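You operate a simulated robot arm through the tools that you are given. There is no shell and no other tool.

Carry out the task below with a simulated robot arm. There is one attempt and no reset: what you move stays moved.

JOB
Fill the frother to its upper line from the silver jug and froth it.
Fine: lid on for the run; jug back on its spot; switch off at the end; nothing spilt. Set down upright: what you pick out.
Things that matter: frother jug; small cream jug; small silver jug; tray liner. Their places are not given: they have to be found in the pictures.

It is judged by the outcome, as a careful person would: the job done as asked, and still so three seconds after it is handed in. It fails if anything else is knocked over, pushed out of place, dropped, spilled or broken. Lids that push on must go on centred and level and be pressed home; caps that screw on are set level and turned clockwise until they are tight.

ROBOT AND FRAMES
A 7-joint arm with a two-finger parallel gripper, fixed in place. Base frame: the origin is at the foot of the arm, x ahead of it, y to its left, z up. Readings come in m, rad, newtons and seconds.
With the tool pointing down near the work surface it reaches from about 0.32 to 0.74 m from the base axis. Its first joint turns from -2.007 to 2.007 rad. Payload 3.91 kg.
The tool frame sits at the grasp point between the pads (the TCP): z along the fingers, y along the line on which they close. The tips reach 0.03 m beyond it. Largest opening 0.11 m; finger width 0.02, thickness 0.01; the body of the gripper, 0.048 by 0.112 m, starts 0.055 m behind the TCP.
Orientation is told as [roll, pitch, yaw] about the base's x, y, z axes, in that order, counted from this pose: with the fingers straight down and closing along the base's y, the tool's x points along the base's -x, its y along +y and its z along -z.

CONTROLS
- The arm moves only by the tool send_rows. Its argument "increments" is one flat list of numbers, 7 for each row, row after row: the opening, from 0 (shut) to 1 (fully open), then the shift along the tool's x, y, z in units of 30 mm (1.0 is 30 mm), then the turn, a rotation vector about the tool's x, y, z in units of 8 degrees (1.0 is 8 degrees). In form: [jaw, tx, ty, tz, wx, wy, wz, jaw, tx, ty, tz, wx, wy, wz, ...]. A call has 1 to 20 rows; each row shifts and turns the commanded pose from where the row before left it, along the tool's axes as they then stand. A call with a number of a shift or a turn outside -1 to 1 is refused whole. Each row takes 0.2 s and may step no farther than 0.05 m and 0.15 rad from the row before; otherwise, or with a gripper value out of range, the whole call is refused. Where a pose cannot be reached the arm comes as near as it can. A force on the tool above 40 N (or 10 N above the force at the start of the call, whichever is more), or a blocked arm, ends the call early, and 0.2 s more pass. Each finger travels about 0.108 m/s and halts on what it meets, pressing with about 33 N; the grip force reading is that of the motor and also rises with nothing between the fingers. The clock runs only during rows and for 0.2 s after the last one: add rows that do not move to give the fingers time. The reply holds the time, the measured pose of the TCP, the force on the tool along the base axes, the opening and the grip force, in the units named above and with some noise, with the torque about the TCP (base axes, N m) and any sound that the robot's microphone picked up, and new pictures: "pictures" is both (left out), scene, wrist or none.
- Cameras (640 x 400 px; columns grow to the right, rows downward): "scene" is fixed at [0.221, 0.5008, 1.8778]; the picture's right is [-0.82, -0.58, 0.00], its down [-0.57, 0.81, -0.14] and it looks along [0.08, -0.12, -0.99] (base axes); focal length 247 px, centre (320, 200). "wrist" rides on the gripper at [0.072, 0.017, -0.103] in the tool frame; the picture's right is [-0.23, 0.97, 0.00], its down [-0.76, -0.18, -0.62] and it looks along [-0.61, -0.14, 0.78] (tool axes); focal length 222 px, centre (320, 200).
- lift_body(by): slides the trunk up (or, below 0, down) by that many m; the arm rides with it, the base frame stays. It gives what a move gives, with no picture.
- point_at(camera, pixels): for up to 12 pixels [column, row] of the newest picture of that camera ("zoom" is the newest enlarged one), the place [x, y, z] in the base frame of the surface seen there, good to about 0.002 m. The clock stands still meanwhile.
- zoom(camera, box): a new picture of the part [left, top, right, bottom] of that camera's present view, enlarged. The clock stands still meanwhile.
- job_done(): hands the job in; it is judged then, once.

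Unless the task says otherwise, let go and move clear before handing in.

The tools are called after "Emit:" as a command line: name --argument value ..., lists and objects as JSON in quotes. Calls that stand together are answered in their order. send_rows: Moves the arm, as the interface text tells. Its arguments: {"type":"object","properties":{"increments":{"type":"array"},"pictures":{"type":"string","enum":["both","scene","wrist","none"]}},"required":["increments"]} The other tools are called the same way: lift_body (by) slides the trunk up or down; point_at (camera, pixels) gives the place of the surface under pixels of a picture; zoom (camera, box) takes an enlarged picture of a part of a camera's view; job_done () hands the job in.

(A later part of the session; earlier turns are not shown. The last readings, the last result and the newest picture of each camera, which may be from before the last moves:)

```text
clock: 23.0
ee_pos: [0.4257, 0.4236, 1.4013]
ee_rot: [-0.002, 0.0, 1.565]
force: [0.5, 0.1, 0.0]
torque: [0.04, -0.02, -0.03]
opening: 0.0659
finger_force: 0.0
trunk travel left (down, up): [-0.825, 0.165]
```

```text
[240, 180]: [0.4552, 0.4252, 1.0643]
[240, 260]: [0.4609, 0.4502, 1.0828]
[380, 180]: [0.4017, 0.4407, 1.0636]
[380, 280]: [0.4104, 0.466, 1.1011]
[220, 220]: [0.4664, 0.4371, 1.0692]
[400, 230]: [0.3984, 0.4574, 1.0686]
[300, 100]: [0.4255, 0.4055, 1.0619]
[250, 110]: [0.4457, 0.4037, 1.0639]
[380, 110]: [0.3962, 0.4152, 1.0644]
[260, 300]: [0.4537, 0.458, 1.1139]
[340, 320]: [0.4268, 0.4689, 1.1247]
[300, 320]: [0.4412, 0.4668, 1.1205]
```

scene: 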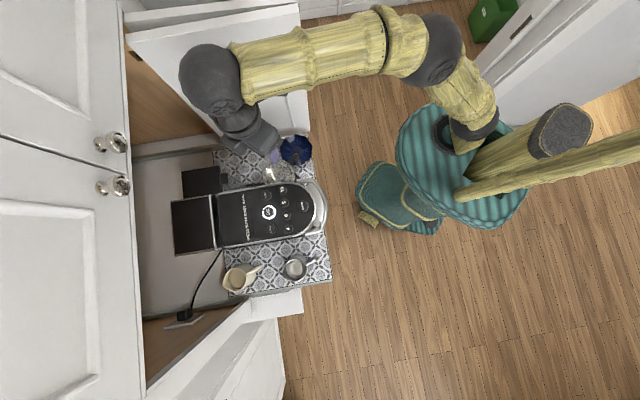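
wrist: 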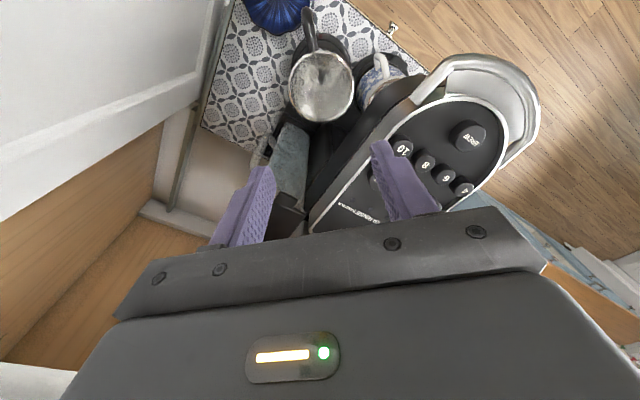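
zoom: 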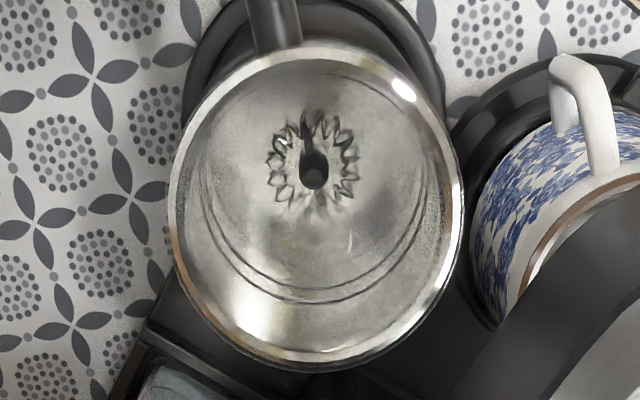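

The lid plate is z≈1.163, knob top ≈1.180, centre ≈(0.4265,0.426); frother floor z≈1.064. Now I'll map the free liner patch behind the frother for parking the lid, including the water tank's walls.

Emit:
zoom --camera "wrist" --box '[190, 40, 330, 200]'

Emit:
point_at --camera "zoom" --pixels '[[385, 240], [345, 300], [440, 240], [320, 280], [345, 250], [360, 220], [330, 320], [180, 240], [280, 180], [380, 70], [215, 100], [110, 210]]'

```text
2.50 times, centred on (260, 120) of wrist
```

zoom: 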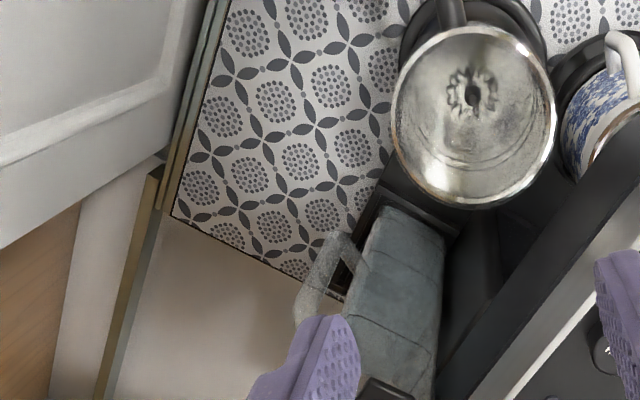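

```text
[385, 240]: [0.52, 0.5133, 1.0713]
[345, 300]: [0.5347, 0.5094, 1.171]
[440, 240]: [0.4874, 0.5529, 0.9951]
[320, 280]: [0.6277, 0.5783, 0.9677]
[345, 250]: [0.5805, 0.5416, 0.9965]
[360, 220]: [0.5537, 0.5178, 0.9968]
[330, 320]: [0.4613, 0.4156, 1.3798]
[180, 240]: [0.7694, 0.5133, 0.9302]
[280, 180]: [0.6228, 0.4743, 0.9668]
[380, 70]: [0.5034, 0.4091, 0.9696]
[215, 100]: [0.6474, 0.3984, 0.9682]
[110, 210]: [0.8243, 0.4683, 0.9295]
```

The free liner patch around (0.562,0.404) looks right for parking the lid. I need the height of my wrist/forearm above the TCP to judge clearances, so I'll measure those on the scene picture.

Emit:
point_at --camera "scene" --pixels '[[210, 80], [270, 62], [330, 50], [400, 45], [435, 50], [245, 120], [265, 140], [470, 110], [330, 75], [330, 30], [185, 75], [215, 50]]'

Emit:
point_at --camera "scene" --pixels '[[300, 100], [300, 120], [295, 95], [240, 150], [305, 110], [130, 45], [225, 150], [280, 95], [303, 60], [260, 30], [290, 5], [120, 150]]'

```text
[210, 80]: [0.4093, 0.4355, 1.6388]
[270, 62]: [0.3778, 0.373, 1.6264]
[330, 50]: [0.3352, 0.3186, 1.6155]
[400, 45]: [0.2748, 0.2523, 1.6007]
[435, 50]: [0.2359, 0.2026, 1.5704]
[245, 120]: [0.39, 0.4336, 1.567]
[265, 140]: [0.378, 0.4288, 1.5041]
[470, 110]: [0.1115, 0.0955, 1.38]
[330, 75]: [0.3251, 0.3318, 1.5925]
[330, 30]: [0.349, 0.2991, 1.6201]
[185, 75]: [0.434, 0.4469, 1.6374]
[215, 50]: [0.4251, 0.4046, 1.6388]
```

```text
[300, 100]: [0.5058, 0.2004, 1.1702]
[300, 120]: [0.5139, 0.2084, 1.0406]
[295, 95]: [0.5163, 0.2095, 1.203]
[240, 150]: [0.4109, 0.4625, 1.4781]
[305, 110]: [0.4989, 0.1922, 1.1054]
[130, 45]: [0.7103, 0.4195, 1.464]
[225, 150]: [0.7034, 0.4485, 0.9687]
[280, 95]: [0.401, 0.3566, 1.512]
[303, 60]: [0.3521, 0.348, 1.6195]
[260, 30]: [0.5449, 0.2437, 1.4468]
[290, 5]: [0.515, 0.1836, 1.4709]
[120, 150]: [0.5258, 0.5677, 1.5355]
```

The wrist joint is ≈0.21 m above the TCP and the forearm is slim (radius ≈0.03), so clearances are fine. I'll yaw to ≈100°, and descend to z≈1.24 above the knob, then check alignment.

Emit:
send_rows --increments '[0.6, 0, 0, 0, 0, 0, -1, 0.6, 0, 0, 0, 0, 0, -0.25, 0.6, 0, 0, 1, 0, 0, 0, 0.6, 0, 0, 1, 0, 0, 0, 0.6, 0, 0, 1, 0, 0, 0, 0.6, 0, 0, 1, 0, 0, 0, 0.6, 0, 0, 1, 0, 0, 0, 0.6, 0, 0, 0.3, 0, 0, 0]' --pictures "both"

Emit:
zoom --camera "wrist" --box '[240, 60, 420, 220]'

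```text
clock: 24.8
ee_pos: [0.4266, 0.4239, 1.2426]
ee_rot: [-0.001, -0.003, 1.74]
force: [-0.1, 0.2, -1.0]
torque: [0.0, 0.0, -0.02]
opening: 0.0659
finger_force: 0.1
trunk travel left (down, up): [-0.825, 0.165]
```

scene: 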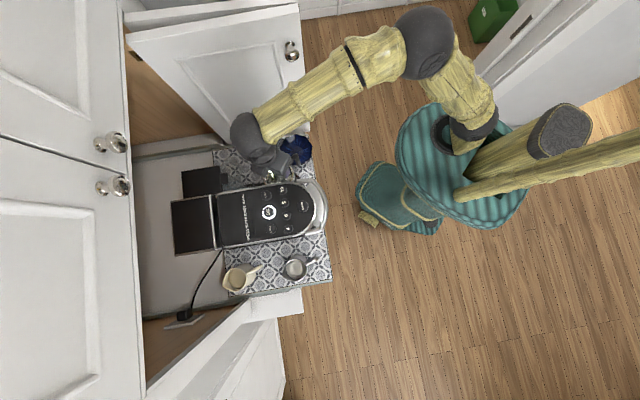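
wrist: 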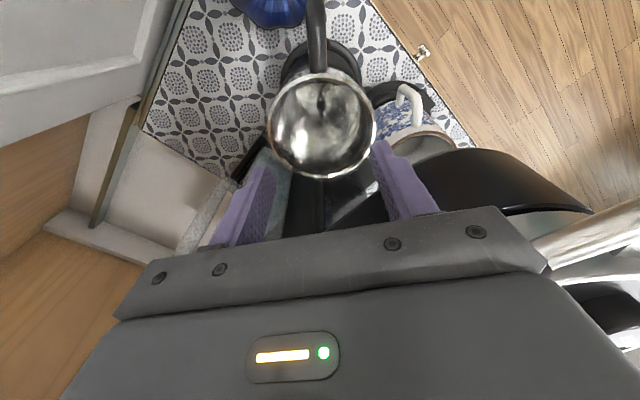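

```text
2.50 times, centred on (330, 140) of wrist
```

zoom: 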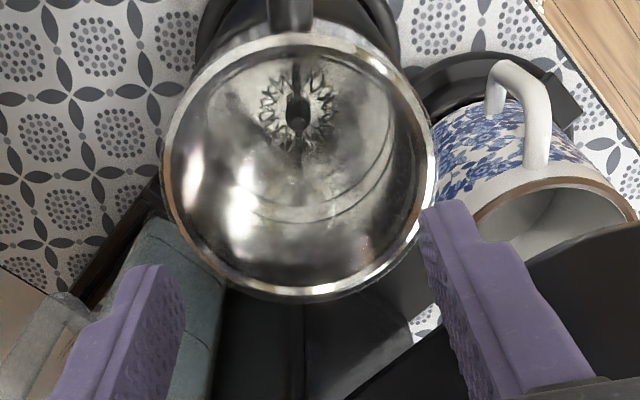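

Emit:
zoom --camera "wrist" --box '[262, 70, 382, 185]'

Emit:
point_at --camera "zoom" --pixels '[[300, 240], [320, 240], [340, 240], [300, 260], [320, 260], [340, 260], [300, 280], [320, 280], [340, 280], [300, 220], [320, 220], [340, 220]]'

Emit:
point_at --camera "zoom" --pixels '[[280, 240], [280, 260], [360, 260], [360, 240], [310, 230], [330, 230], [310, 250], [330, 250], [310, 270], [330, 270], [310, 210], [330, 210]]'

```text
3.48 times, centred on (322, 128) of wrist
```

zoom: 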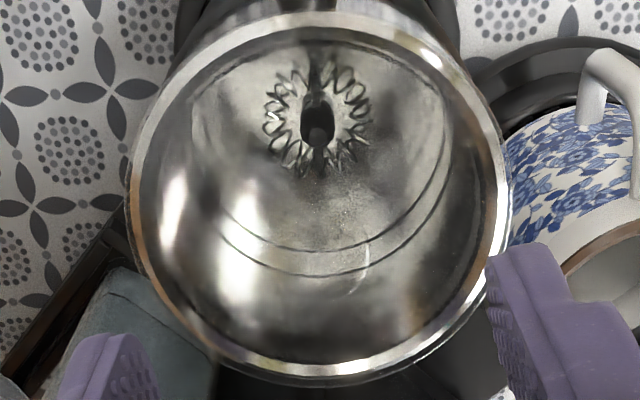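

```text
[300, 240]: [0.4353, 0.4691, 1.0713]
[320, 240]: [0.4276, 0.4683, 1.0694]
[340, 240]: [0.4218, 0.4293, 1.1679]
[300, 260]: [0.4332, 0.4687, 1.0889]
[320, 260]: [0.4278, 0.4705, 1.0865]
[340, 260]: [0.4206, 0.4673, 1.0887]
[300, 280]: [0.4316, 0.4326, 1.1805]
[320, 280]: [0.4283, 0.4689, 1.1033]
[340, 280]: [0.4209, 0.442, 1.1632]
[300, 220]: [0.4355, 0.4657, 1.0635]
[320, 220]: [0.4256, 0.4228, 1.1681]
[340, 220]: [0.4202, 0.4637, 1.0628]
```

```text
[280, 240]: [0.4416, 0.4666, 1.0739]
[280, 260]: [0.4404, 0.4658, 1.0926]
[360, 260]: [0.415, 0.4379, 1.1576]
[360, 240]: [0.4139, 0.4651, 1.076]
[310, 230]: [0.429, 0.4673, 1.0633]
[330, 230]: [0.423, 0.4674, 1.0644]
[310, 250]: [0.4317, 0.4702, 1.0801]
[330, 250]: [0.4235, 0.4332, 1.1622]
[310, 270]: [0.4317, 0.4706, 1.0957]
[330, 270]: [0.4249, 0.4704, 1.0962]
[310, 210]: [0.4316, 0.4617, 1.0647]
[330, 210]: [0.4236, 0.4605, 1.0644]
```

A faint arc at zoom (365,260) matches the predicted knob outline (centre (315,254)), confirming the knob at ≈(0.4265,0.426). I'll descend to z≈1.197 and close on the knob.

Emit:
send_rows --increments '[0.42, -0.07, 0, 0, 0, 0, 0, 0.42, 0, 0, 0.8, 0, 0, 0, 0.42, 0, 0, 0.7, 0, 0, 0, 0.42, 0, 0, 0, 0, 0, 0]' --pictures "none"

```text
clock: 25.8
ee_pos: [0.4269, 0.4287, 1.1943]
ee_rot: [-0.001, -0.002, 1.742]
force: [0.9, -0.3, 0.4]
torque: [0.02, 0.0, -0.02]
opening: 0.0461
finger_force: 0.0
trunk travel left (down, up): [-0.825, 0.165]
```

No contact force; tips are just above the lid plate. Closing on the knob now.

Emit:
send_rows --increments '[0.1, 0, 0, 0, 0, 0, 0, 0, 0, 0, 0, 0, 0, 0, 0, 0, 0, 0, 0, 0, 0]' --pictures "wrist"

Emit:
zoom --camera "wrist" --box '[240, 80, 400, 240]'

```text
clock: 26.6
ee_pos: [0.4281, 0.428, 1.1946]
ee_rot: [-0.001, -0.001, 1.74]
force: [0.0, -1.1, -0.3]
torque: [0.0, -0.02, -0.01]
opening: 0.0198
finger_force: 32.9
trunk travel left (down, up): [-0.825, 0.165]
heard: snap
```

wrist: 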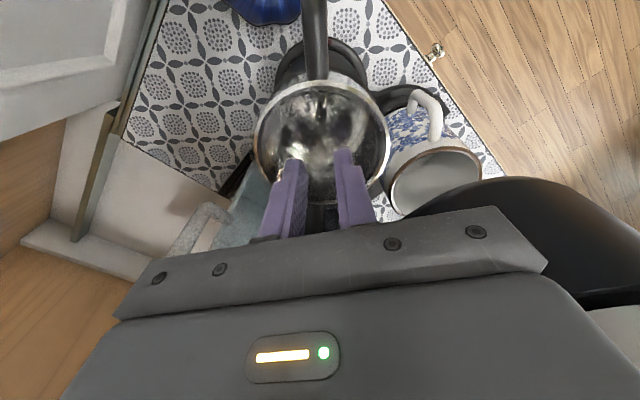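

```text
2.50 times, centred on (320, 160) of wrist
```

zoom: 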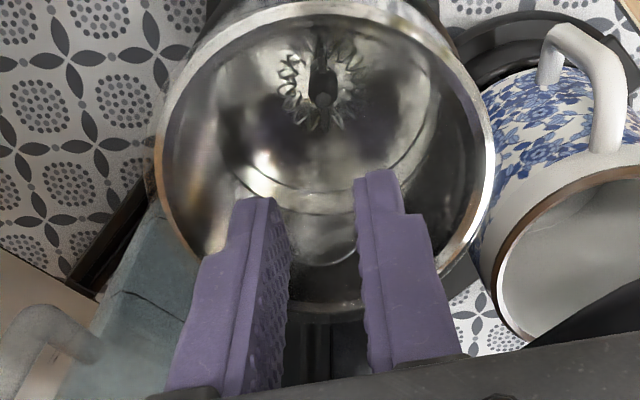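

Gripped something 20 mm wide with 33 N; a "snap" was heard (possibly the push-on lid unseating). I'll lift gently by 15 mm and check force and picture.

Emit:
send_rows --increments '[0, 0, 0, -0.15, 0, 0, 0, 0, 0, 0, -0.15, 0, 0, 0, 0, 0, 0, -0.2, 0, 0, 0]' --pictures "both"

Emit:
zoom --camera "wrist" --box '[240, 80, 400, 240]'

```text
clock: 27.4
ee_pos: [0.4262, 0.4274, 1.2112]
ee_rot: [-0.002, -0.002, 1.74]
force: [-0.5, -0.7, -0.4]
torque: [0.01, -0.01, 0.02]
opening: 0.0198
finger_force: 32.9
trunk travel left (down, up): [-0.825, 0.165]
```

scene: 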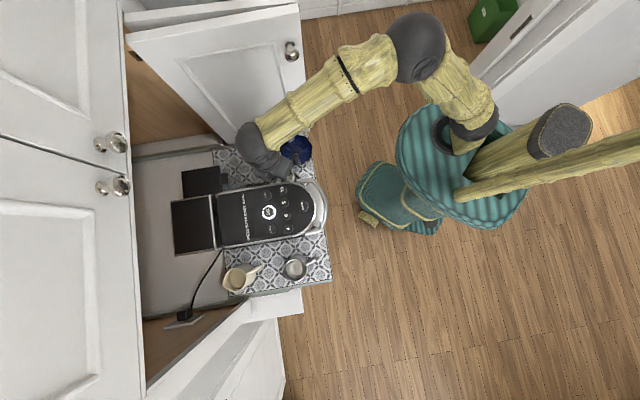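
wrist: 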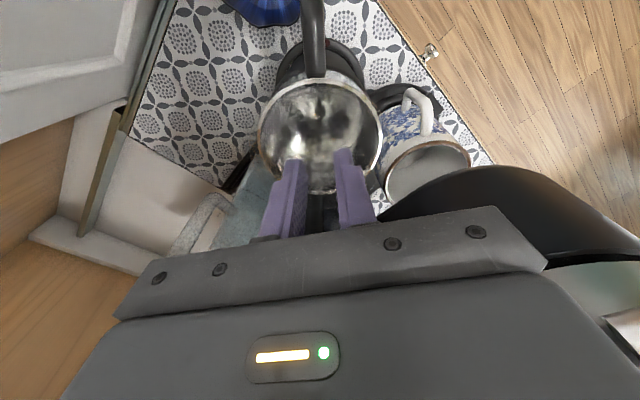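

```text
2.50 times, centred on (320, 160) of wrist
```

zoom: 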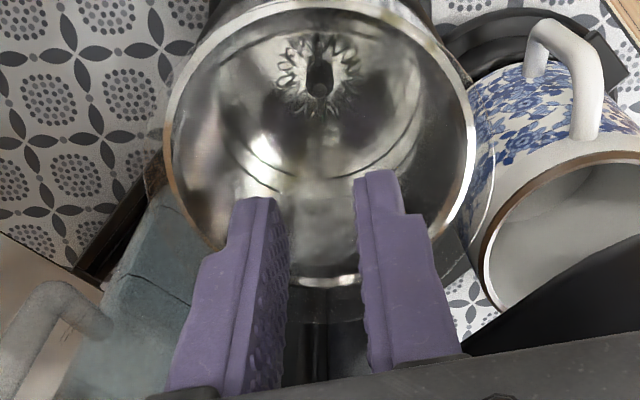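

The lid's transparent outline now appears larger than the jug rim (zoom (485,190)), so it has lifted off with ~0 N load. I'll raise it and carry it over to above (0.562,0.404).

Emit:
send_rows --increments '[0, 0, 0, -0.7, 0, 0, 0, 0, 0, 0, -0.7, 0, 0, 0, 0, 0, 0, -0.6, 0, 0, 0, 0, 0.3, -0.86, 0, 0, 0, 0, 0, 0.3, -0.86, 0, 0, 0, 0, 0, 0.3, -0.86, 0, 0, 0, 0, 0, 0.3, -0.86, 0, 0, 0, 0, 0, 0.3, -0.86, 0, 0, 0, 0]' --pictures "both"

Emit:
zoom --camera "wrist" --box '[220, 60, 420, 240]'

```text
clock: 29.2
ee_pos: [0.5626, 0.4016, 1.2707]
ee_rot: [-0.001, -0.001, 1.741]
force: [-0.4, -0.6, -0.9]
torque: [0.02, 0.01, 0.02]
opening: 0.0199
finger_force: 33.1
trunk travel left (down, up): [-0.825, 0.165]
```

scene: 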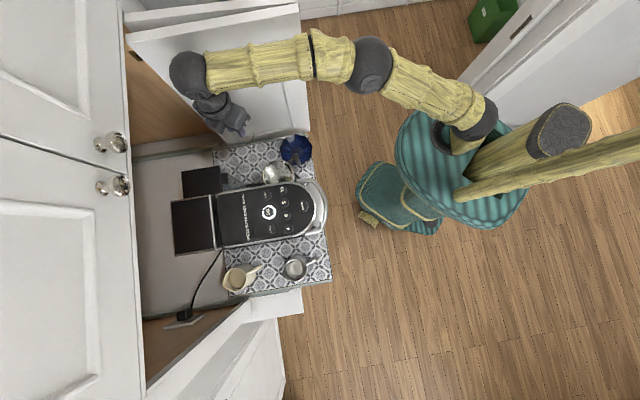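
wrist: 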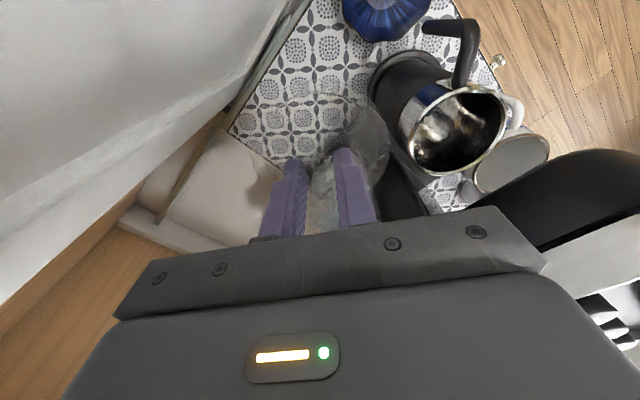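

```text
2.22 times, centred on (320, 150) of wrist
```

zoom: 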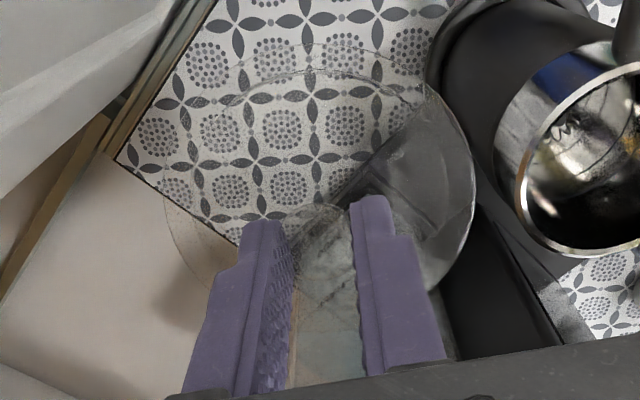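

The lid hangs level in the gripper. Before lowering I'll check the forearm's position relative to the open door (top z≈1.47).

Emit:
point_at --camera "scene" --pixels '[[190, 75], [230, 65], [270, 60], [310, 55], [370, 65], [430, 90], [270, 80], [310, 80], [290, 90], [250, 85], [375, 90], [340, 80]]'

```text
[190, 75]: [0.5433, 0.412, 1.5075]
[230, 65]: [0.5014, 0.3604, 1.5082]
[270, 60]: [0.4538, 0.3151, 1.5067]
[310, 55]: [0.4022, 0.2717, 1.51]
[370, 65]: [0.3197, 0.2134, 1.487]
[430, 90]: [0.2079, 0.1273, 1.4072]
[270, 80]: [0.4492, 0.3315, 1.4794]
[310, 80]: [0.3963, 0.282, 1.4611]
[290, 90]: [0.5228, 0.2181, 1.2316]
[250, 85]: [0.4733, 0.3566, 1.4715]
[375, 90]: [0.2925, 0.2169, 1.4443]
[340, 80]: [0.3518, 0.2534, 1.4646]
```

Forearm clears the door (≥0.1 m) and the frother. Lowering the trunk 0.2 m, then I'll feel for the liner with small arm steps.

Emit:
lift_body --by -0.2

Emit:
send_rows --increments '[0, 0, 0, 0.3, 0, 0, 0, 0, 0, 0, 0.3, 0, 0, 0]' --pictures "both"

Emit:
zoom --camera "wrist" --box '[220, 40, 420, 240]'

```text
clock: 31.3
ee_pos: [0.5606, 0.4022, 1.0721]
ee_rot: [-0.003, -0.002, 1.74]
force: [-0.1, 0.9, -0.1]
torque: [0.04, 0.0, 0.01]
opening: 0.0199
finger_force: 33.0
trunk travel left (down, up): [-0.625, 0.365]
```

```text
clock: 31.9
ee_pos: [0.5603, 0.4001, 1.053]
ee_rot: [-0.001, 0.0, 1.74]
force: [-0.2, 0.2, 0.1]
torque: [-0.01, -0.02, -0.02]
opening: 0.0197
finger_force: 33.2
trunk travel left (down, up): [-0.625, 0.365]
```

scene: 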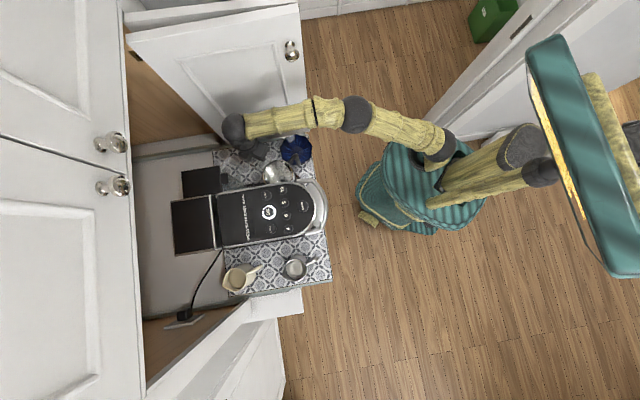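
wrist: 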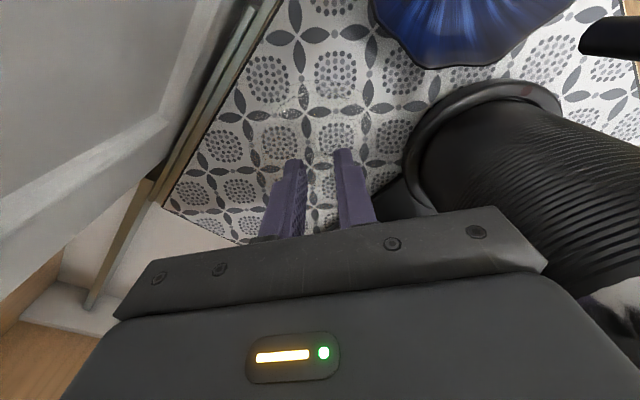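

```text
2.00 times, centred on (320, 140) of wrist
```

zoom: 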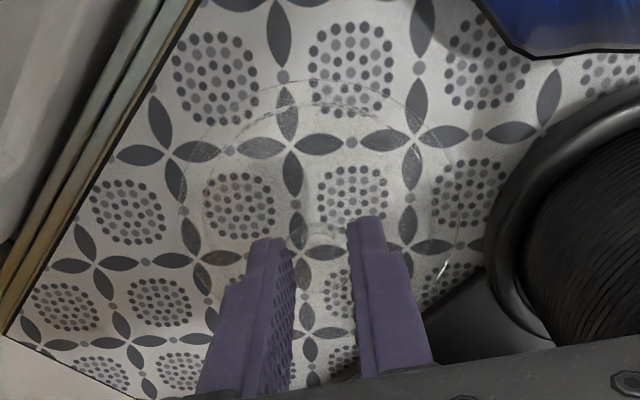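

The lid's outline clears the frother base and the blue dish. Continuing down in small steps toward contact.

Emit:
send_rows --increments '[0, 0, 0, 0.3, 0, 0, 0, 0, 0, 0, 0.3, 0, 0, 0]' --pictures "none"

Emit:
send_rows --increments '[0, 0, 0, 0.15, 0, 0, 0, 0, 0, 0, 0, 0, 0, 0]' --pictures "none"

Emit:
send_rows --increments '[0, 0, 0, 0.15, 0, 0, 0, 0, 0, 0, 0, 0, 0, 0]' --pictures "none"

Emit:
send_rows --increments '[0, 0, 0, 0.15, 0, 0, 0, 0, 0, 0, 0, 0, 0, 0]' --pictures "wrist"

```text
clock: 32.5
ee_pos: [0.5598, 0.4024, 1.0333]
ee_rot: [-0.001, 0.001, 1.741]
force: [0.2, -0.4, 0.1]
torque: [0.0, 0.03, 0.01]
opening: 0.0199
finger_force: 33.2
trunk travel left (down, up): [-0.625, 0.365]
```

```text
clock: 33.1
ee_pos: [0.5603, 0.4017, 1.032]
ee_rot: [-0.002, -0.003, 1.739]
force: [0.1, -0.7, 0.0]
torque: [-0.02, -0.04, 0.02]
opening: 0.0198
finger_force: 32.7
trunk travel left (down, up): [-0.625, 0.365]
```

```text
clock: 33.7
ee_pos: [0.5608, 0.4022, 1.0265]
ee_rot: [-0.001, -0.003, 1.739]
force: [0.0, -0.1, -0.1]
torque: [0.01, 0.04, 0.0]
opening: 0.0196
finger_force: 33.5
trunk travel left (down, up): [-0.625, 0.365]
```

```text
clock: 34.3
ee_pos: [0.5616, 0.4009, 1.0224]
ee_rot: [-0.001, -0.001, 1.74]
force: [0.5, 0.0, 0.0]
torque: [-0.01, -0.04, -0.03]
opening: 0.0197
finger_force: 32.8
trunk travel left (down, up): [-0.625, 0.365]
```

wrist: 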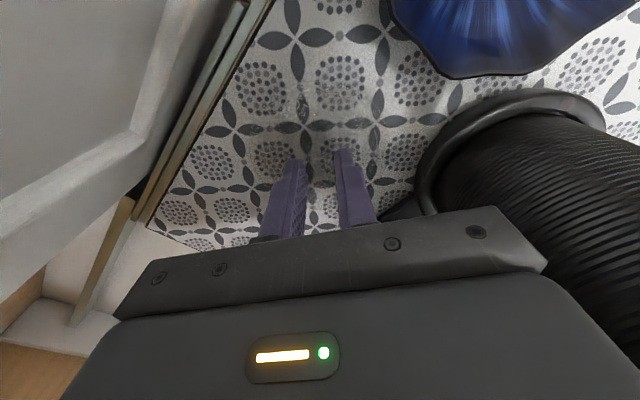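

Still no contact at z=1.022. Continuing in ~4 mm steps.

Emit:
send_rows --increments '[0, 0, 0, 0.15, 0, 0, 0, 0, 0, 0, 0, 0, 0, 0]' --pictures "none"

Emit:
send_rows --increments '[0, 0, 0, 0.12, 0, 0, 0, 0, 0, 0, 0, 0, 0, 0]' --pictures "none"

Emit:
send_rows --increments '[0, 0, 0, 0.12, 0, 0, 0, 0, 0, 0, 0, 0, 0, 0]' --pictures "none"

```text
clock: 34.9
ee_pos: [0.5624, 0.4022, 1.017]
ee_rot: [-0.002, -0.001, 1.742]
force: [0.5, -1.0, -0.7]
torque: [0.01, -0.05, -0.01]
opening: 0.02
finger_force: 33.1
trunk travel left (down, up): [-0.625, 0.365]
```

```text
clock: 35.5
ee_pos: [0.5621, 0.4027, 1.0121]
ee_rot: [-0.002, -0.002, 1.741]
force: [0.2, 0.1, 1.2]
torque: [0.01, 0.0, -0.01]
opening: 0.0197
finger_force: 32.7
trunk travel left (down, up): [-0.625, 0.365]
```

```text
clock: 36.1
ee_pos: [0.5614, 0.4018, 1.0134]
ee_rot: [-0.006, -0.003, 1.74]
force: [1.8, 2.0, 20.8]
torque: [-0.11, -0.07, 0.06]
opening: 0.0197
finger_force: 33.3
trunk travel left (down, up): [-0.625, 0.365]
```

Contact at TCP z≈1.0125 (20 N). I'll relax 2 mm, open the fingers and lift straight up.

Emit:
send_rows --increments '[0, 0, 0, -0.08, 0, 0, 0, 0.2, 0, 0, 0, 0, 0, 0, 0.45, 0, 0, 0, 0, 0, 0, 0.45, 0, 0, 0, 0, 0, 0]' --pictures "none"

Emit:
send_rows --increments '[0.45, 0, 0, -0.5, 0, 0, 0, 0.45, 0, 0, -0.8, 0, 0, 0, 0.45, 0, 0, -0.8, 0, 0, 0]' --pictures "both"

Emit:
zoom --camera "wrist" --box '[200, 0, 440, 200]'

```text
clock: 37.1
ee_pos: [0.5618, 0.4008, 1.0115]
ee_rot: [0.001, 0.001, 1.74]
force: [-0.4, -0.7, 1.1]
torque: [-0.02, 0.01, 0.02]
opening: 0.0493
finger_force: 0.1
trunk travel left (down, up): [-0.625, 0.365]
```

```text
clock: 37.9
ee_pos: [0.5609, 0.4025, 1.0767]
ee_rot: [-0.001, -0.001, 1.74]
force: [0.0, 0.0, -0.4]
torque: [-0.03, 0.01, -0.01]
opening: 0.0494
finger_force: 0.0
trunk travel left (down, up): [-0.625, 0.365]
```

scene: 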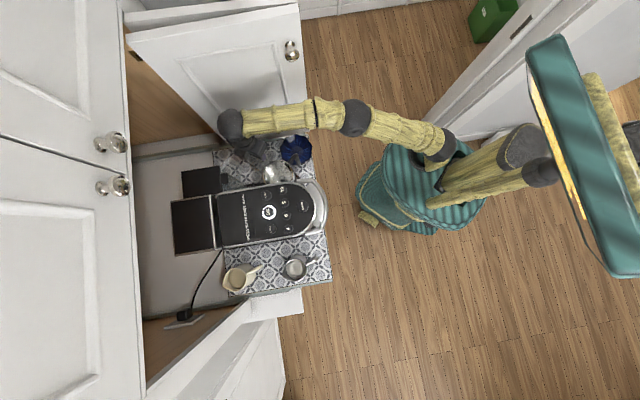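
wrist: 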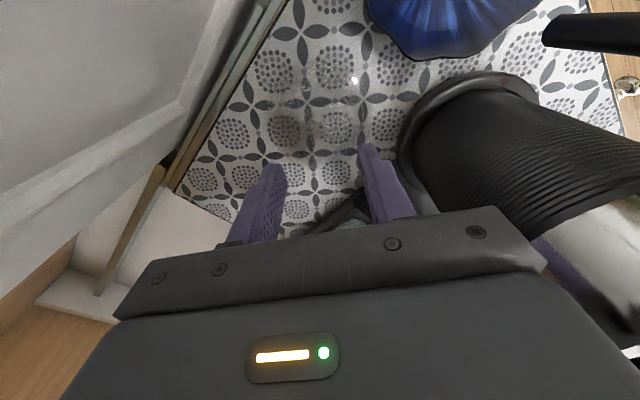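

```text
2.00 times, centred on (320, 100) of wrist
```

zoom: 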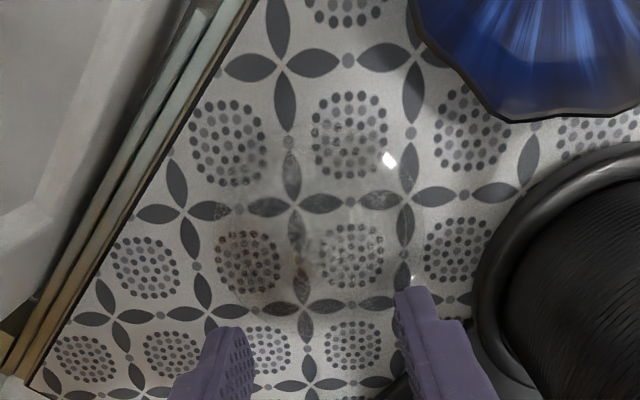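

The lid was released at (0.5615,0.402) on the liner (highlights near zoom (390,160)). I'll rise, retreat toward the front and then check both the lid and the frother interior from the scene camera.

Emit:
send_rows --increments '[0.45, 0, 0, -1, 0, 0, 0, 0.45, 0, 0, -1, 0, 0, 0, 0.45, 0, 0, -1, 0, 0, 0, 0.45, 0, 0, -1, 0, 0, 0]' --pictures "none"

Emit:
lift_body --by 0.2

Emit:
send_rows --increments '[0.45, 0.19, 0.92, 0, 0, 0, 0, 0.45, 0.19, 0.92, 0, 0, 0, 0, 0.45, 0.19, 0.92, 0, 0, 0, 0, 0.45, 0.19, 0.92, 0, 0, 0, 0, 0.45, 0.19, 0.92, 0, 0, 0, 0, 0.45, 0.19, 0.92, 0, 0, 0, 0, 0.45, 0.19, 0.92, 0, 0, 0, 0, 0.45, 0.19, 0.92, 0, 0, 0, 0, 0.45, 0.19, 0.92, 0, 0, 0, 0, 0.45, 0.19, 0.92, 0, 0, 0, 0]' --pictures "both"

Emit:
zoom --camera "scene" --box '[205, 130, 325, 205]'

```text
clock: 38.9
ee_pos: [0.543, 0.3839, 1.1757]
ee_rot: [-0.002, -0.001, 1.743]
force: [-0.7, 0.2, 0.6]
torque: [0.0, 0.03, 0.02]
opening: 0.0492
finger_force: 0.1
out of reach, approached as far as the arm can: row 2, 3, 4
trunk travel left (down, up): [-0.625, 0.365]
```

```text
clock: 41.1
ee_pos: [0.5426, 0.385, 1.3749]
ee_rot: [-0.002, -0.002, 1.74]
force: [0.2, -0.4, 0.3]
torque: [-0.02, 0.01, -0.01]
opening: 0.0496
finger_force: 0.0
trunk travel left (down, up): [-0.825, 0.165]
```

```text
clock: 43.3
ee_pos: [0.2778, 0.2796, 1.3741]
ee_rot: [-0.004, 0.0, 1.743]
force: [-0.6, -1.1, 0.1]
torque: [-0.03, 0.01, 0.02]
opening: 0.0496
finger_force: 0.0
trunk travel left (down, up): [-0.825, 0.165]
```

scene: 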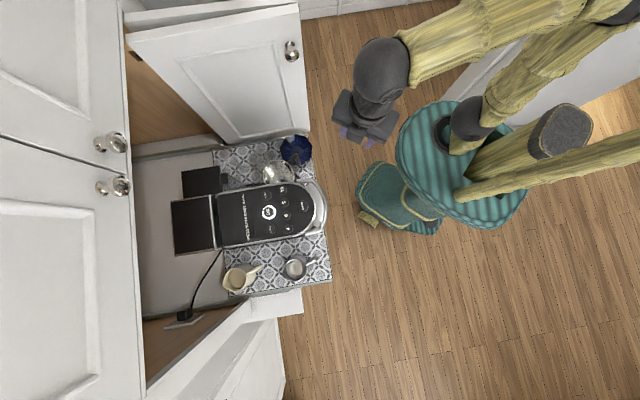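
wrist: 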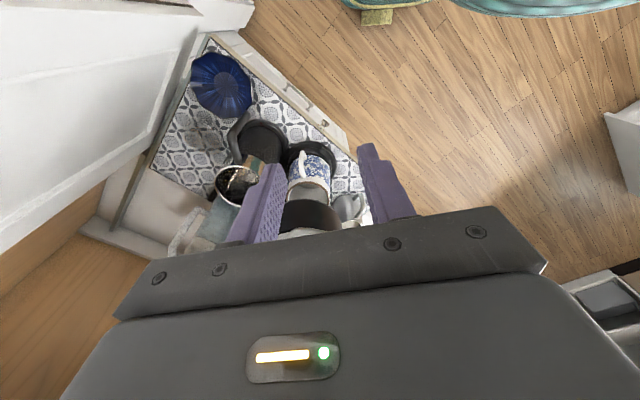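

```text
5.33 times, centred on (265, 168) of scene
```

zoom: 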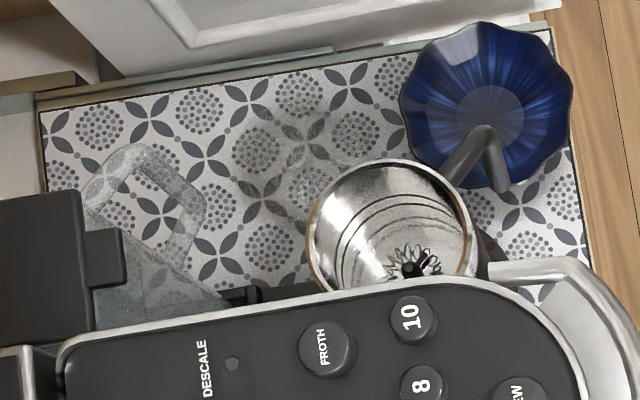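

The lid rests on the liner (faint disc at zoom (300,150)) and the frother is open. I'll zoom on its interior to locate the lines.

Emit:
zoom --camera "scene" --box '[260, 155, 297, 188]'

Emit:
point_at --camera "zoom" --pixels '[[320, 60], [320, 100], [320, 120], [320, 140], [320, 160], [320, 180], [320, 200], [200, 250], [160, 220], [180, 220], [200, 200], [220, 160]]'

```text
12.12 times, centred on (278, 172) of scene
```

zoom: 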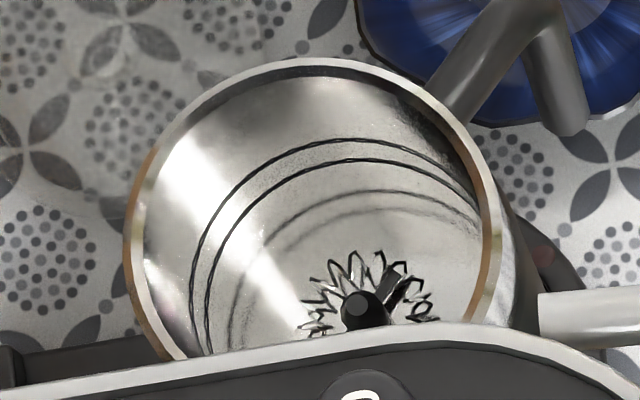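

```text
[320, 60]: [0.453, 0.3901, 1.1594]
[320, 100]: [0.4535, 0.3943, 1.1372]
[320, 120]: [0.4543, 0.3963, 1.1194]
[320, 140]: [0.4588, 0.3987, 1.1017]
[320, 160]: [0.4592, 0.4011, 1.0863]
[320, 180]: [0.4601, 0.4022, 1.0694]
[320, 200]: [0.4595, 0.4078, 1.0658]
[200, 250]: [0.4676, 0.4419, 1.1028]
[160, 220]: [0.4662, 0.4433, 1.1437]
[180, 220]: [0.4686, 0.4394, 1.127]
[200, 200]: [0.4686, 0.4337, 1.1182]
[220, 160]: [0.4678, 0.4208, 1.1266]
```

Emit:
zoom --camera "scene" --box '[270, 163, 286, 173]'

Emit:
point_at --camera "zoom" --pixels '[[320, 40], [320, 80], [320, 100], [320, 120], [320, 140], [320, 160], [320, 180], [320, 200], [320, 220], [320, 240], [320, 260], [320, 280]]'

```text
16.00 times, centred on (278, 168) of scene
```

zoom: 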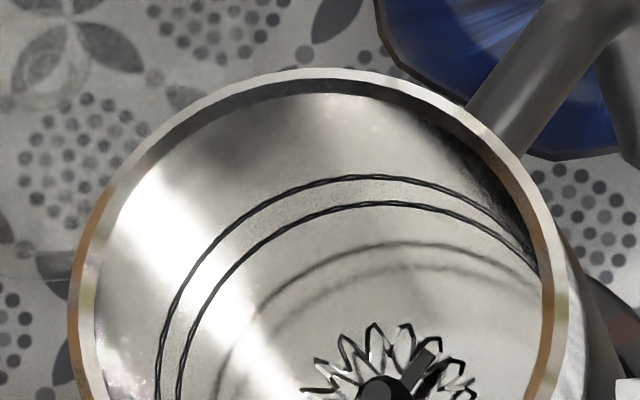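

```text
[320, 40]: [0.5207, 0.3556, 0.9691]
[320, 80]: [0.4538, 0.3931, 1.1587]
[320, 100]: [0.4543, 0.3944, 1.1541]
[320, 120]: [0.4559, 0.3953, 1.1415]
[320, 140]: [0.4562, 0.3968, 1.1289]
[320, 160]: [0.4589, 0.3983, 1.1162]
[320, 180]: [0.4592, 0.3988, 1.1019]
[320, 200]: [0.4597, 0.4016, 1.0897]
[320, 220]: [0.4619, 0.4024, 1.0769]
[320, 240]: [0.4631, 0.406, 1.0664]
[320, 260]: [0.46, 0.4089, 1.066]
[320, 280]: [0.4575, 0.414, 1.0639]
```

The upper line reads z≈1.1015 and the lower ≈1.085 (floor 1.064). Next I'll go above the silver jug's handle side, yaw ≈61°, and pitch the tool toward horizontal there (z≈1.40) to test the reach.

Emit:
send_rows --increments '[0.45, 0, 0, 0, 0, 0, 0.964, 0.45, 0, 0, 0, 0, 0, 0.964, 0.45, 0, 0, 0, 0, 0, 0.964, 0.45, 0, 0, 0, 0, 0, 0.964, 0.45, 0, 0, 0, 0, 0, 0.964, 0.45, -0.62, 0.92, -0.125, 0, 0, 0, 0.45, -0.62, 0.92, -0.125, 0, 0, 0, 0.45, -0.62, 0.92, -0.125, 0, 0, 0, 0.45, -0.62, 0.92, -0.125, 0, 0, 0, 0.45, -0.62, 0.92, -0.125, 0, 0, 0, 0.45, -0.62, 0.92, -0.125, 0, 0, 0, 0.45, -0.62, 0.92, -0.125, 0, 0, 0, 0.45, -0.62, 0.92, -0.125, 0, 0, 0]' --pictures "none"

Emit:
send_rows --increments '[0.45, 0, 0, 0, 0, -1, 0, 0.45, 0, 0, 0, 0, -1, 0, 0.45, 0, 0, 0, 0, -1, 0, 0.45, 0, 0, 0, 0, -1, 0, 0.45, 0, 0, 0, 0, -1, 0, 0.45, 0, 0, 0, 0, -1, 0, 0.45, 0, 0, 0, 0, -1, 0, 0.45, 0, 0, 0, 0, -1, 0]' --pictures "both"

```text
clock: 46.1
ee_pos: [0.1584, 0.5189, 1.4023]
ee_rot: [-0.002, -0.002, 1.069]
force: [0.4, 0.0, 1.2]
torque: [-0.02, 0.02, -0.01]
opening: 0.0496
finger_force: 0.1
trunk travel left (down, up): [-0.825, 0.165]
```

```text
clock: 47.9
ee_pos: [0.1578, 0.5188, 1.4039]
ee_rot: [0.0, -1.118, 1.067]
force: [-0.5, 0.6, 0.6]
torque: [0.04, 0.01, -0.02]
opening: 0.0491
finger_force: 0.1
trunk travel left (down, up): [-0.825, 0.165]
```

scene: 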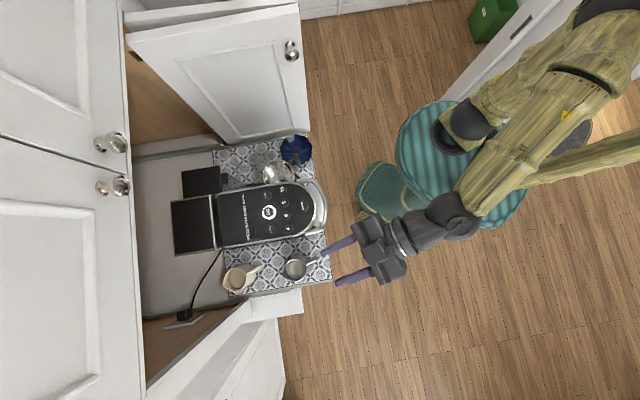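
wrist: 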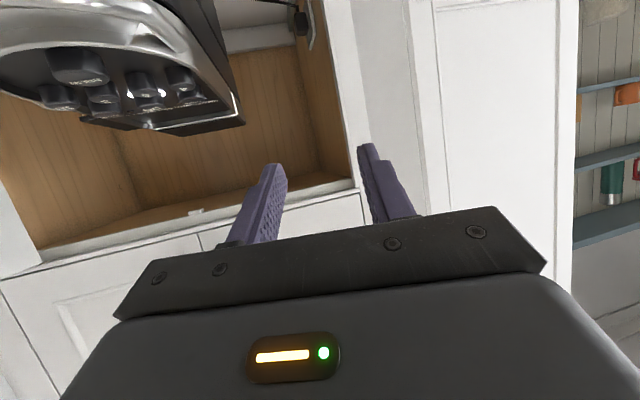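

The arm reached a 64° outward pitch at (0.158,0.519). Lowering the trunk 0.30 m to bring the fingers just above handle height, still short of it.

Emit:
lift_body --by -0.3

Emit:
send_rows --increments '[0.45, 0, 0, 0, 0, 0, 0]' --pictures "both"

Emit:
zoom --camera "scene" --box '[265, 220, 385, 310]'

```text
clock: 50.9
ee_pos: [0.1579, 0.5192, 1.105]
ee_rot: [0.001, -1.12, 1.068]
force: [-0.2, -0.3, 0.0]
torque: [-0.03, 0.01, -0.03]
opening: 0.0493
finger_force: 0.1
trunk travel left (down, up): [-0.525, 0.465]
```

```text
clock: 51.3
ee_pos: [0.1578, 0.519, 1.1051]
ee_rot: [0.0, -1.117, 1.068]
force: [-0.1, 0.0, -0.7]
torque: [-0.02, 0.0, 0.01]
opening: 0.0495
finger_force: 0.0
trunk travel left (down, up): [-0.525, 0.465]
```

scene: 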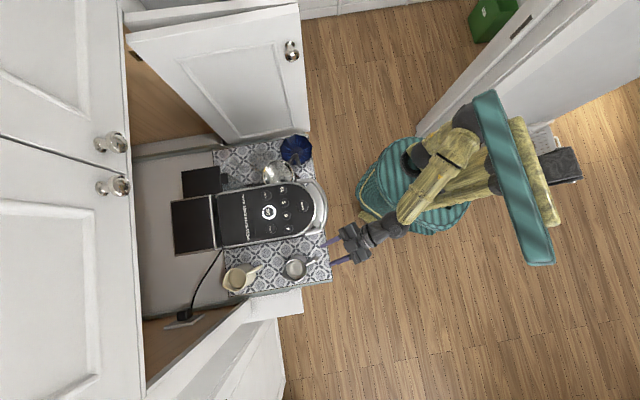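
wrist: 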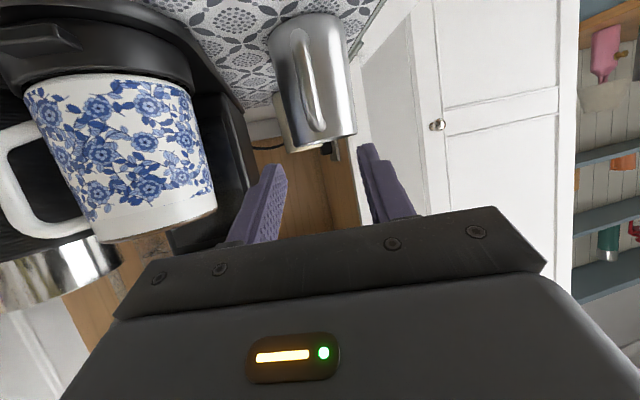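

```text
4.44 times, centred on (325, 265) of scene
```

zoom: 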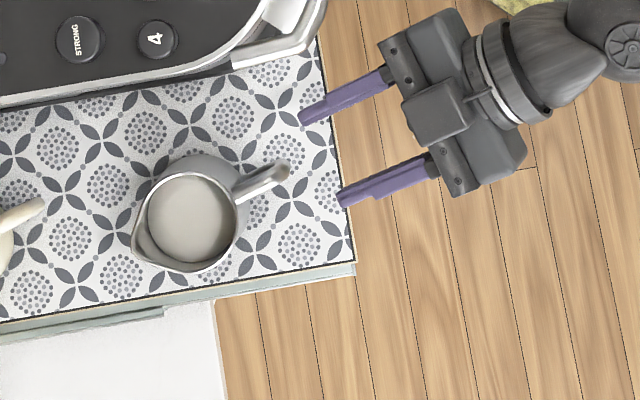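

The hand's approach line matches the handle plane (azimuth ≈61°, lateral offset ≈1 mm). I'll descend to z≈1.038 still in front of the handle, then check.

Emit:
send_rows --increments '[0.45, 0.67, 0, 0.325, 0, 0, 0, 0.45, 0.67, 0, 0.325, 0, 0, 0, 0.45, 0.67, 0, 0.325, 0, 0, 0, 0.45, 0, 0, 0, 0, 0, 0]' --pictures "both"

Emit:
zoom --camera "scene" --box '[280, 230, 360, 290]'

Emit:
zoom --camera "wrist" --box '[220, 0, 420, 200]'

```text
clock: 52.3
ee_pos: [0.1581, 0.5211, 1.0372]
ee_rot: [0.002, -1.12, 1.067]
force: [-0.9, -0.3, -0.2]
torque: [-0.04, 0.0, 0.0]
opening: 0.0496
finger_force: 0.1
trunk travel left (down, up): [-0.525, 0.465]
```

scene: 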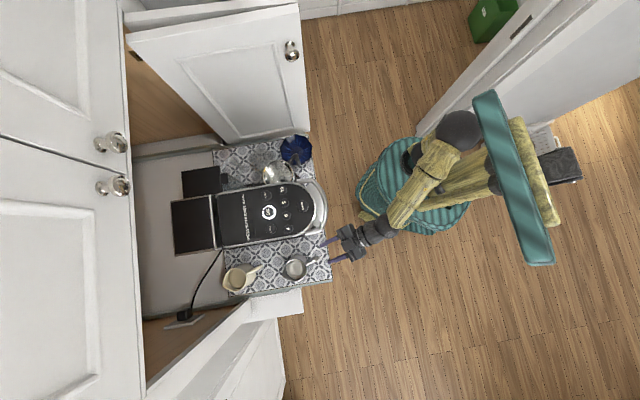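
wrist: 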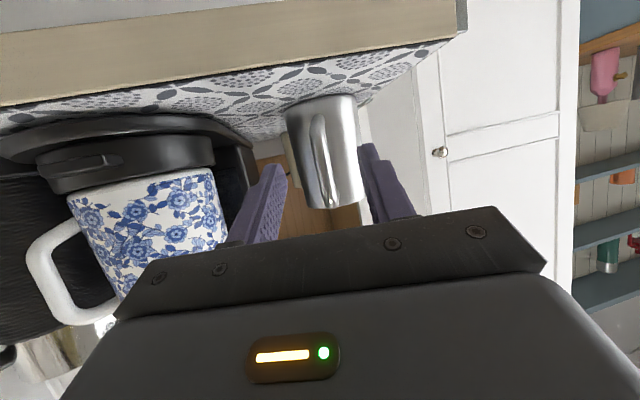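

```text
6.67 times, centred on (320, 260) of scene
```

zoom: 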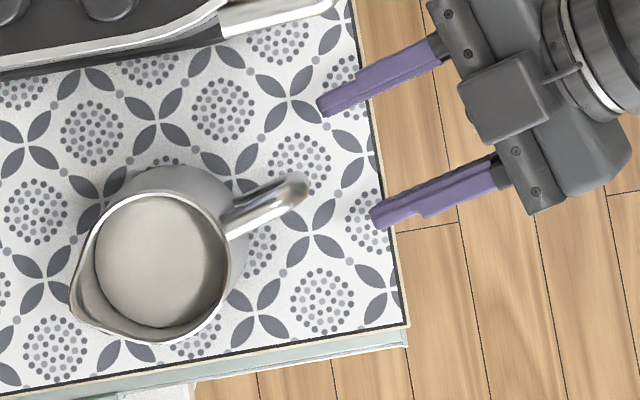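

```text
2.00 times, centred on (320, 100) of wrist
```

zoom: 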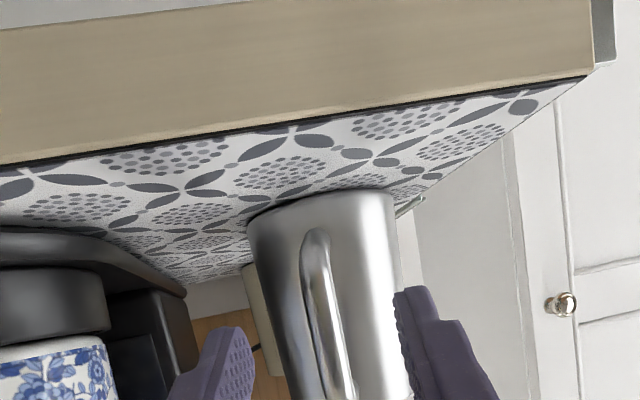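

Alignment is good: the finger midline passes through the handle (scene zoom (295,185)). Moving forward 57 mm so the handle strip sits at the TCP.

Emit:
send_rows --increments '[0.45, -0.207, 0, 0.4275, 0, 0, 0, 0.45, -0.207, 0, 0.4275, 0, 0, 0, 0.45, -0.207, 0, 0.4275, 0, 0, 0, 0.45, -0.207, 0, 0.4275, 0, 0, 0, 0.45, 0, 0, 0, 0, 0, 0]' --pictures "both"

Emit:
zoom --camera "scene" --box '[270, 235, 340, 290]'

Emit:
zoom --camera "wrist" --box '[220, 60, 420, 240]'

```text
clock: 53.5
ee_pos: [0.1862, 0.5673, 1.038]
ee_rot: [-0.001, -1.119, 1.067]
force: [-0.6, 0.3, 0.7]
torque: [-0.02, -0.05, -0.03]
opening: 0.0493
finger_force: 0.1
trunk travel left (down, up): [-0.525, 0.465]
```

scene: 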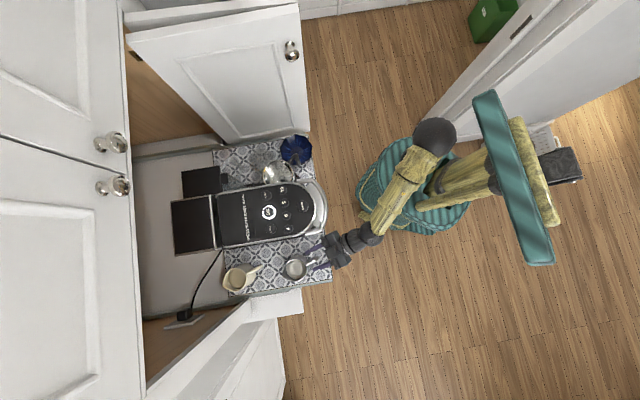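
wrist: 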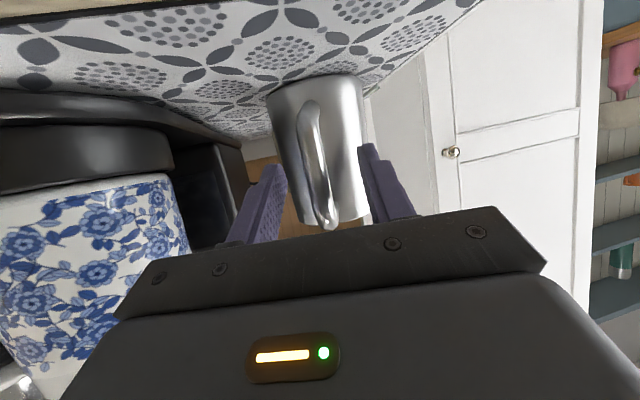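

```text
7.27 times, centred on (305, 262) of scene
```

zoom: 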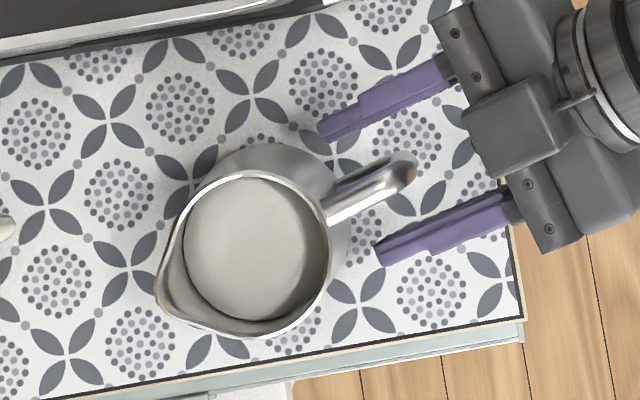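

```text
2.22 times, centred on (320, 150) of wrist
```

zoom: 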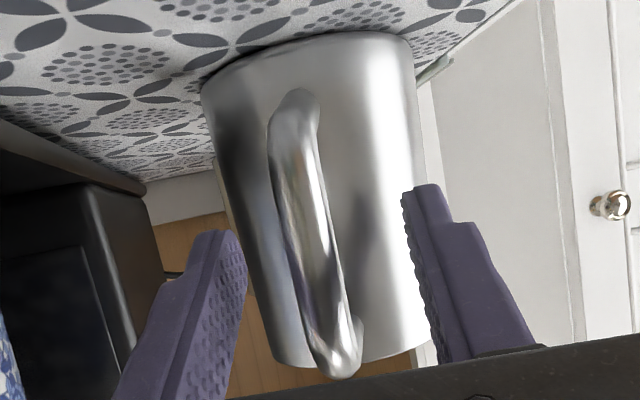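

The handle strip is between the fingers, ~3 mm toward the left finger; I'll shift 3 mm that way and close.

Emit:
send_rows --increments '[0.35, 0, -0.1, 0, 0, 0, 0, 0.2, 0, 0, 0, 0, 0, 0, 0.1, 0, 0, 0, 0, 0, 0, 0, 0, 0, 0, 0, 0, 0, 0, 0, 0, 0, 0, 0, 0]' --pictures "both"

Emit:
zoom --camera "scene" --box '[270, 235, 340, 290]'

Emit:
zoom --camera "wrist" --box '[220, 60, 420, 240]'

```text
clock: 54.7
ee_pos: [0.1884, 0.5652, 1.0383]
ee_rot: [0.0, -1.118, 1.068]
force: [-1.3, -1.2, 0.0]
torque: [-0.01, 0.02, 0.03]
opening: 0.0125
finger_force: 33.2
trunk travel left (down, up): [-0.525, 0.465]
```

scene: 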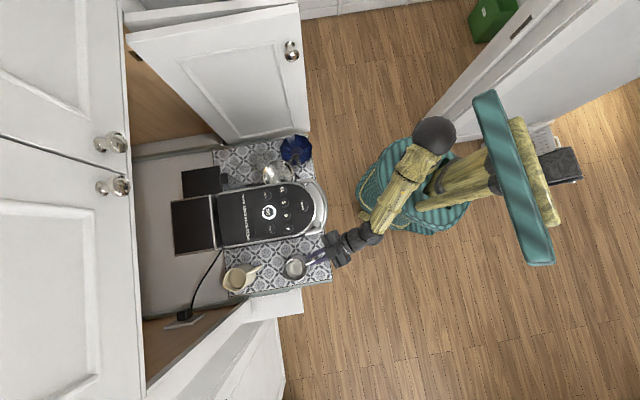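
wrist: 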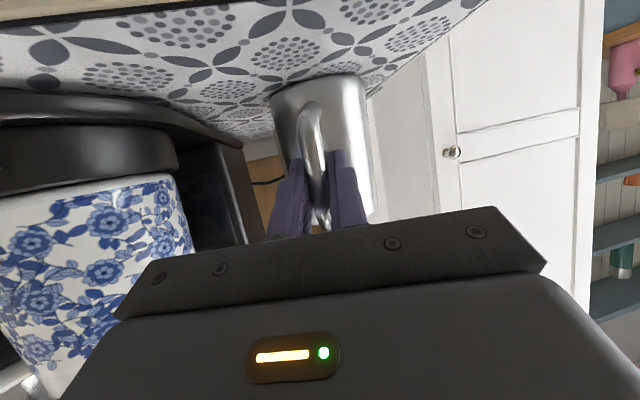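

```text
7.27 times, centred on (305, 262) of scene
```

zoom: 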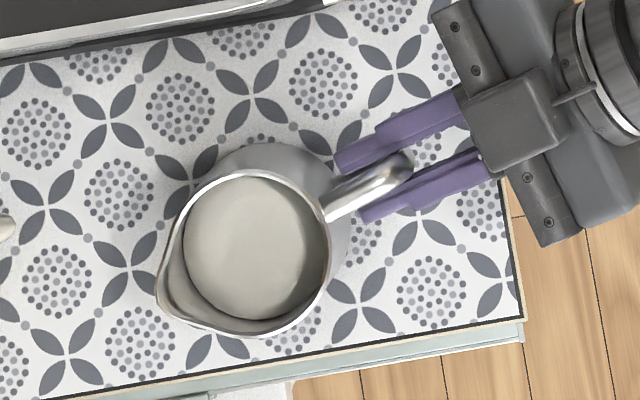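

```text
2.22 times, centred on (320, 150) of wrist
```

zoom: 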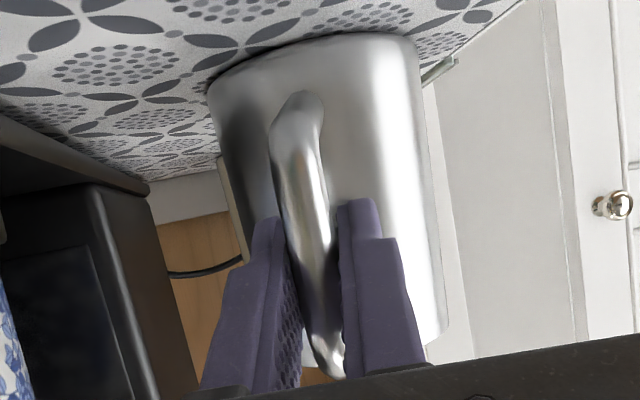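

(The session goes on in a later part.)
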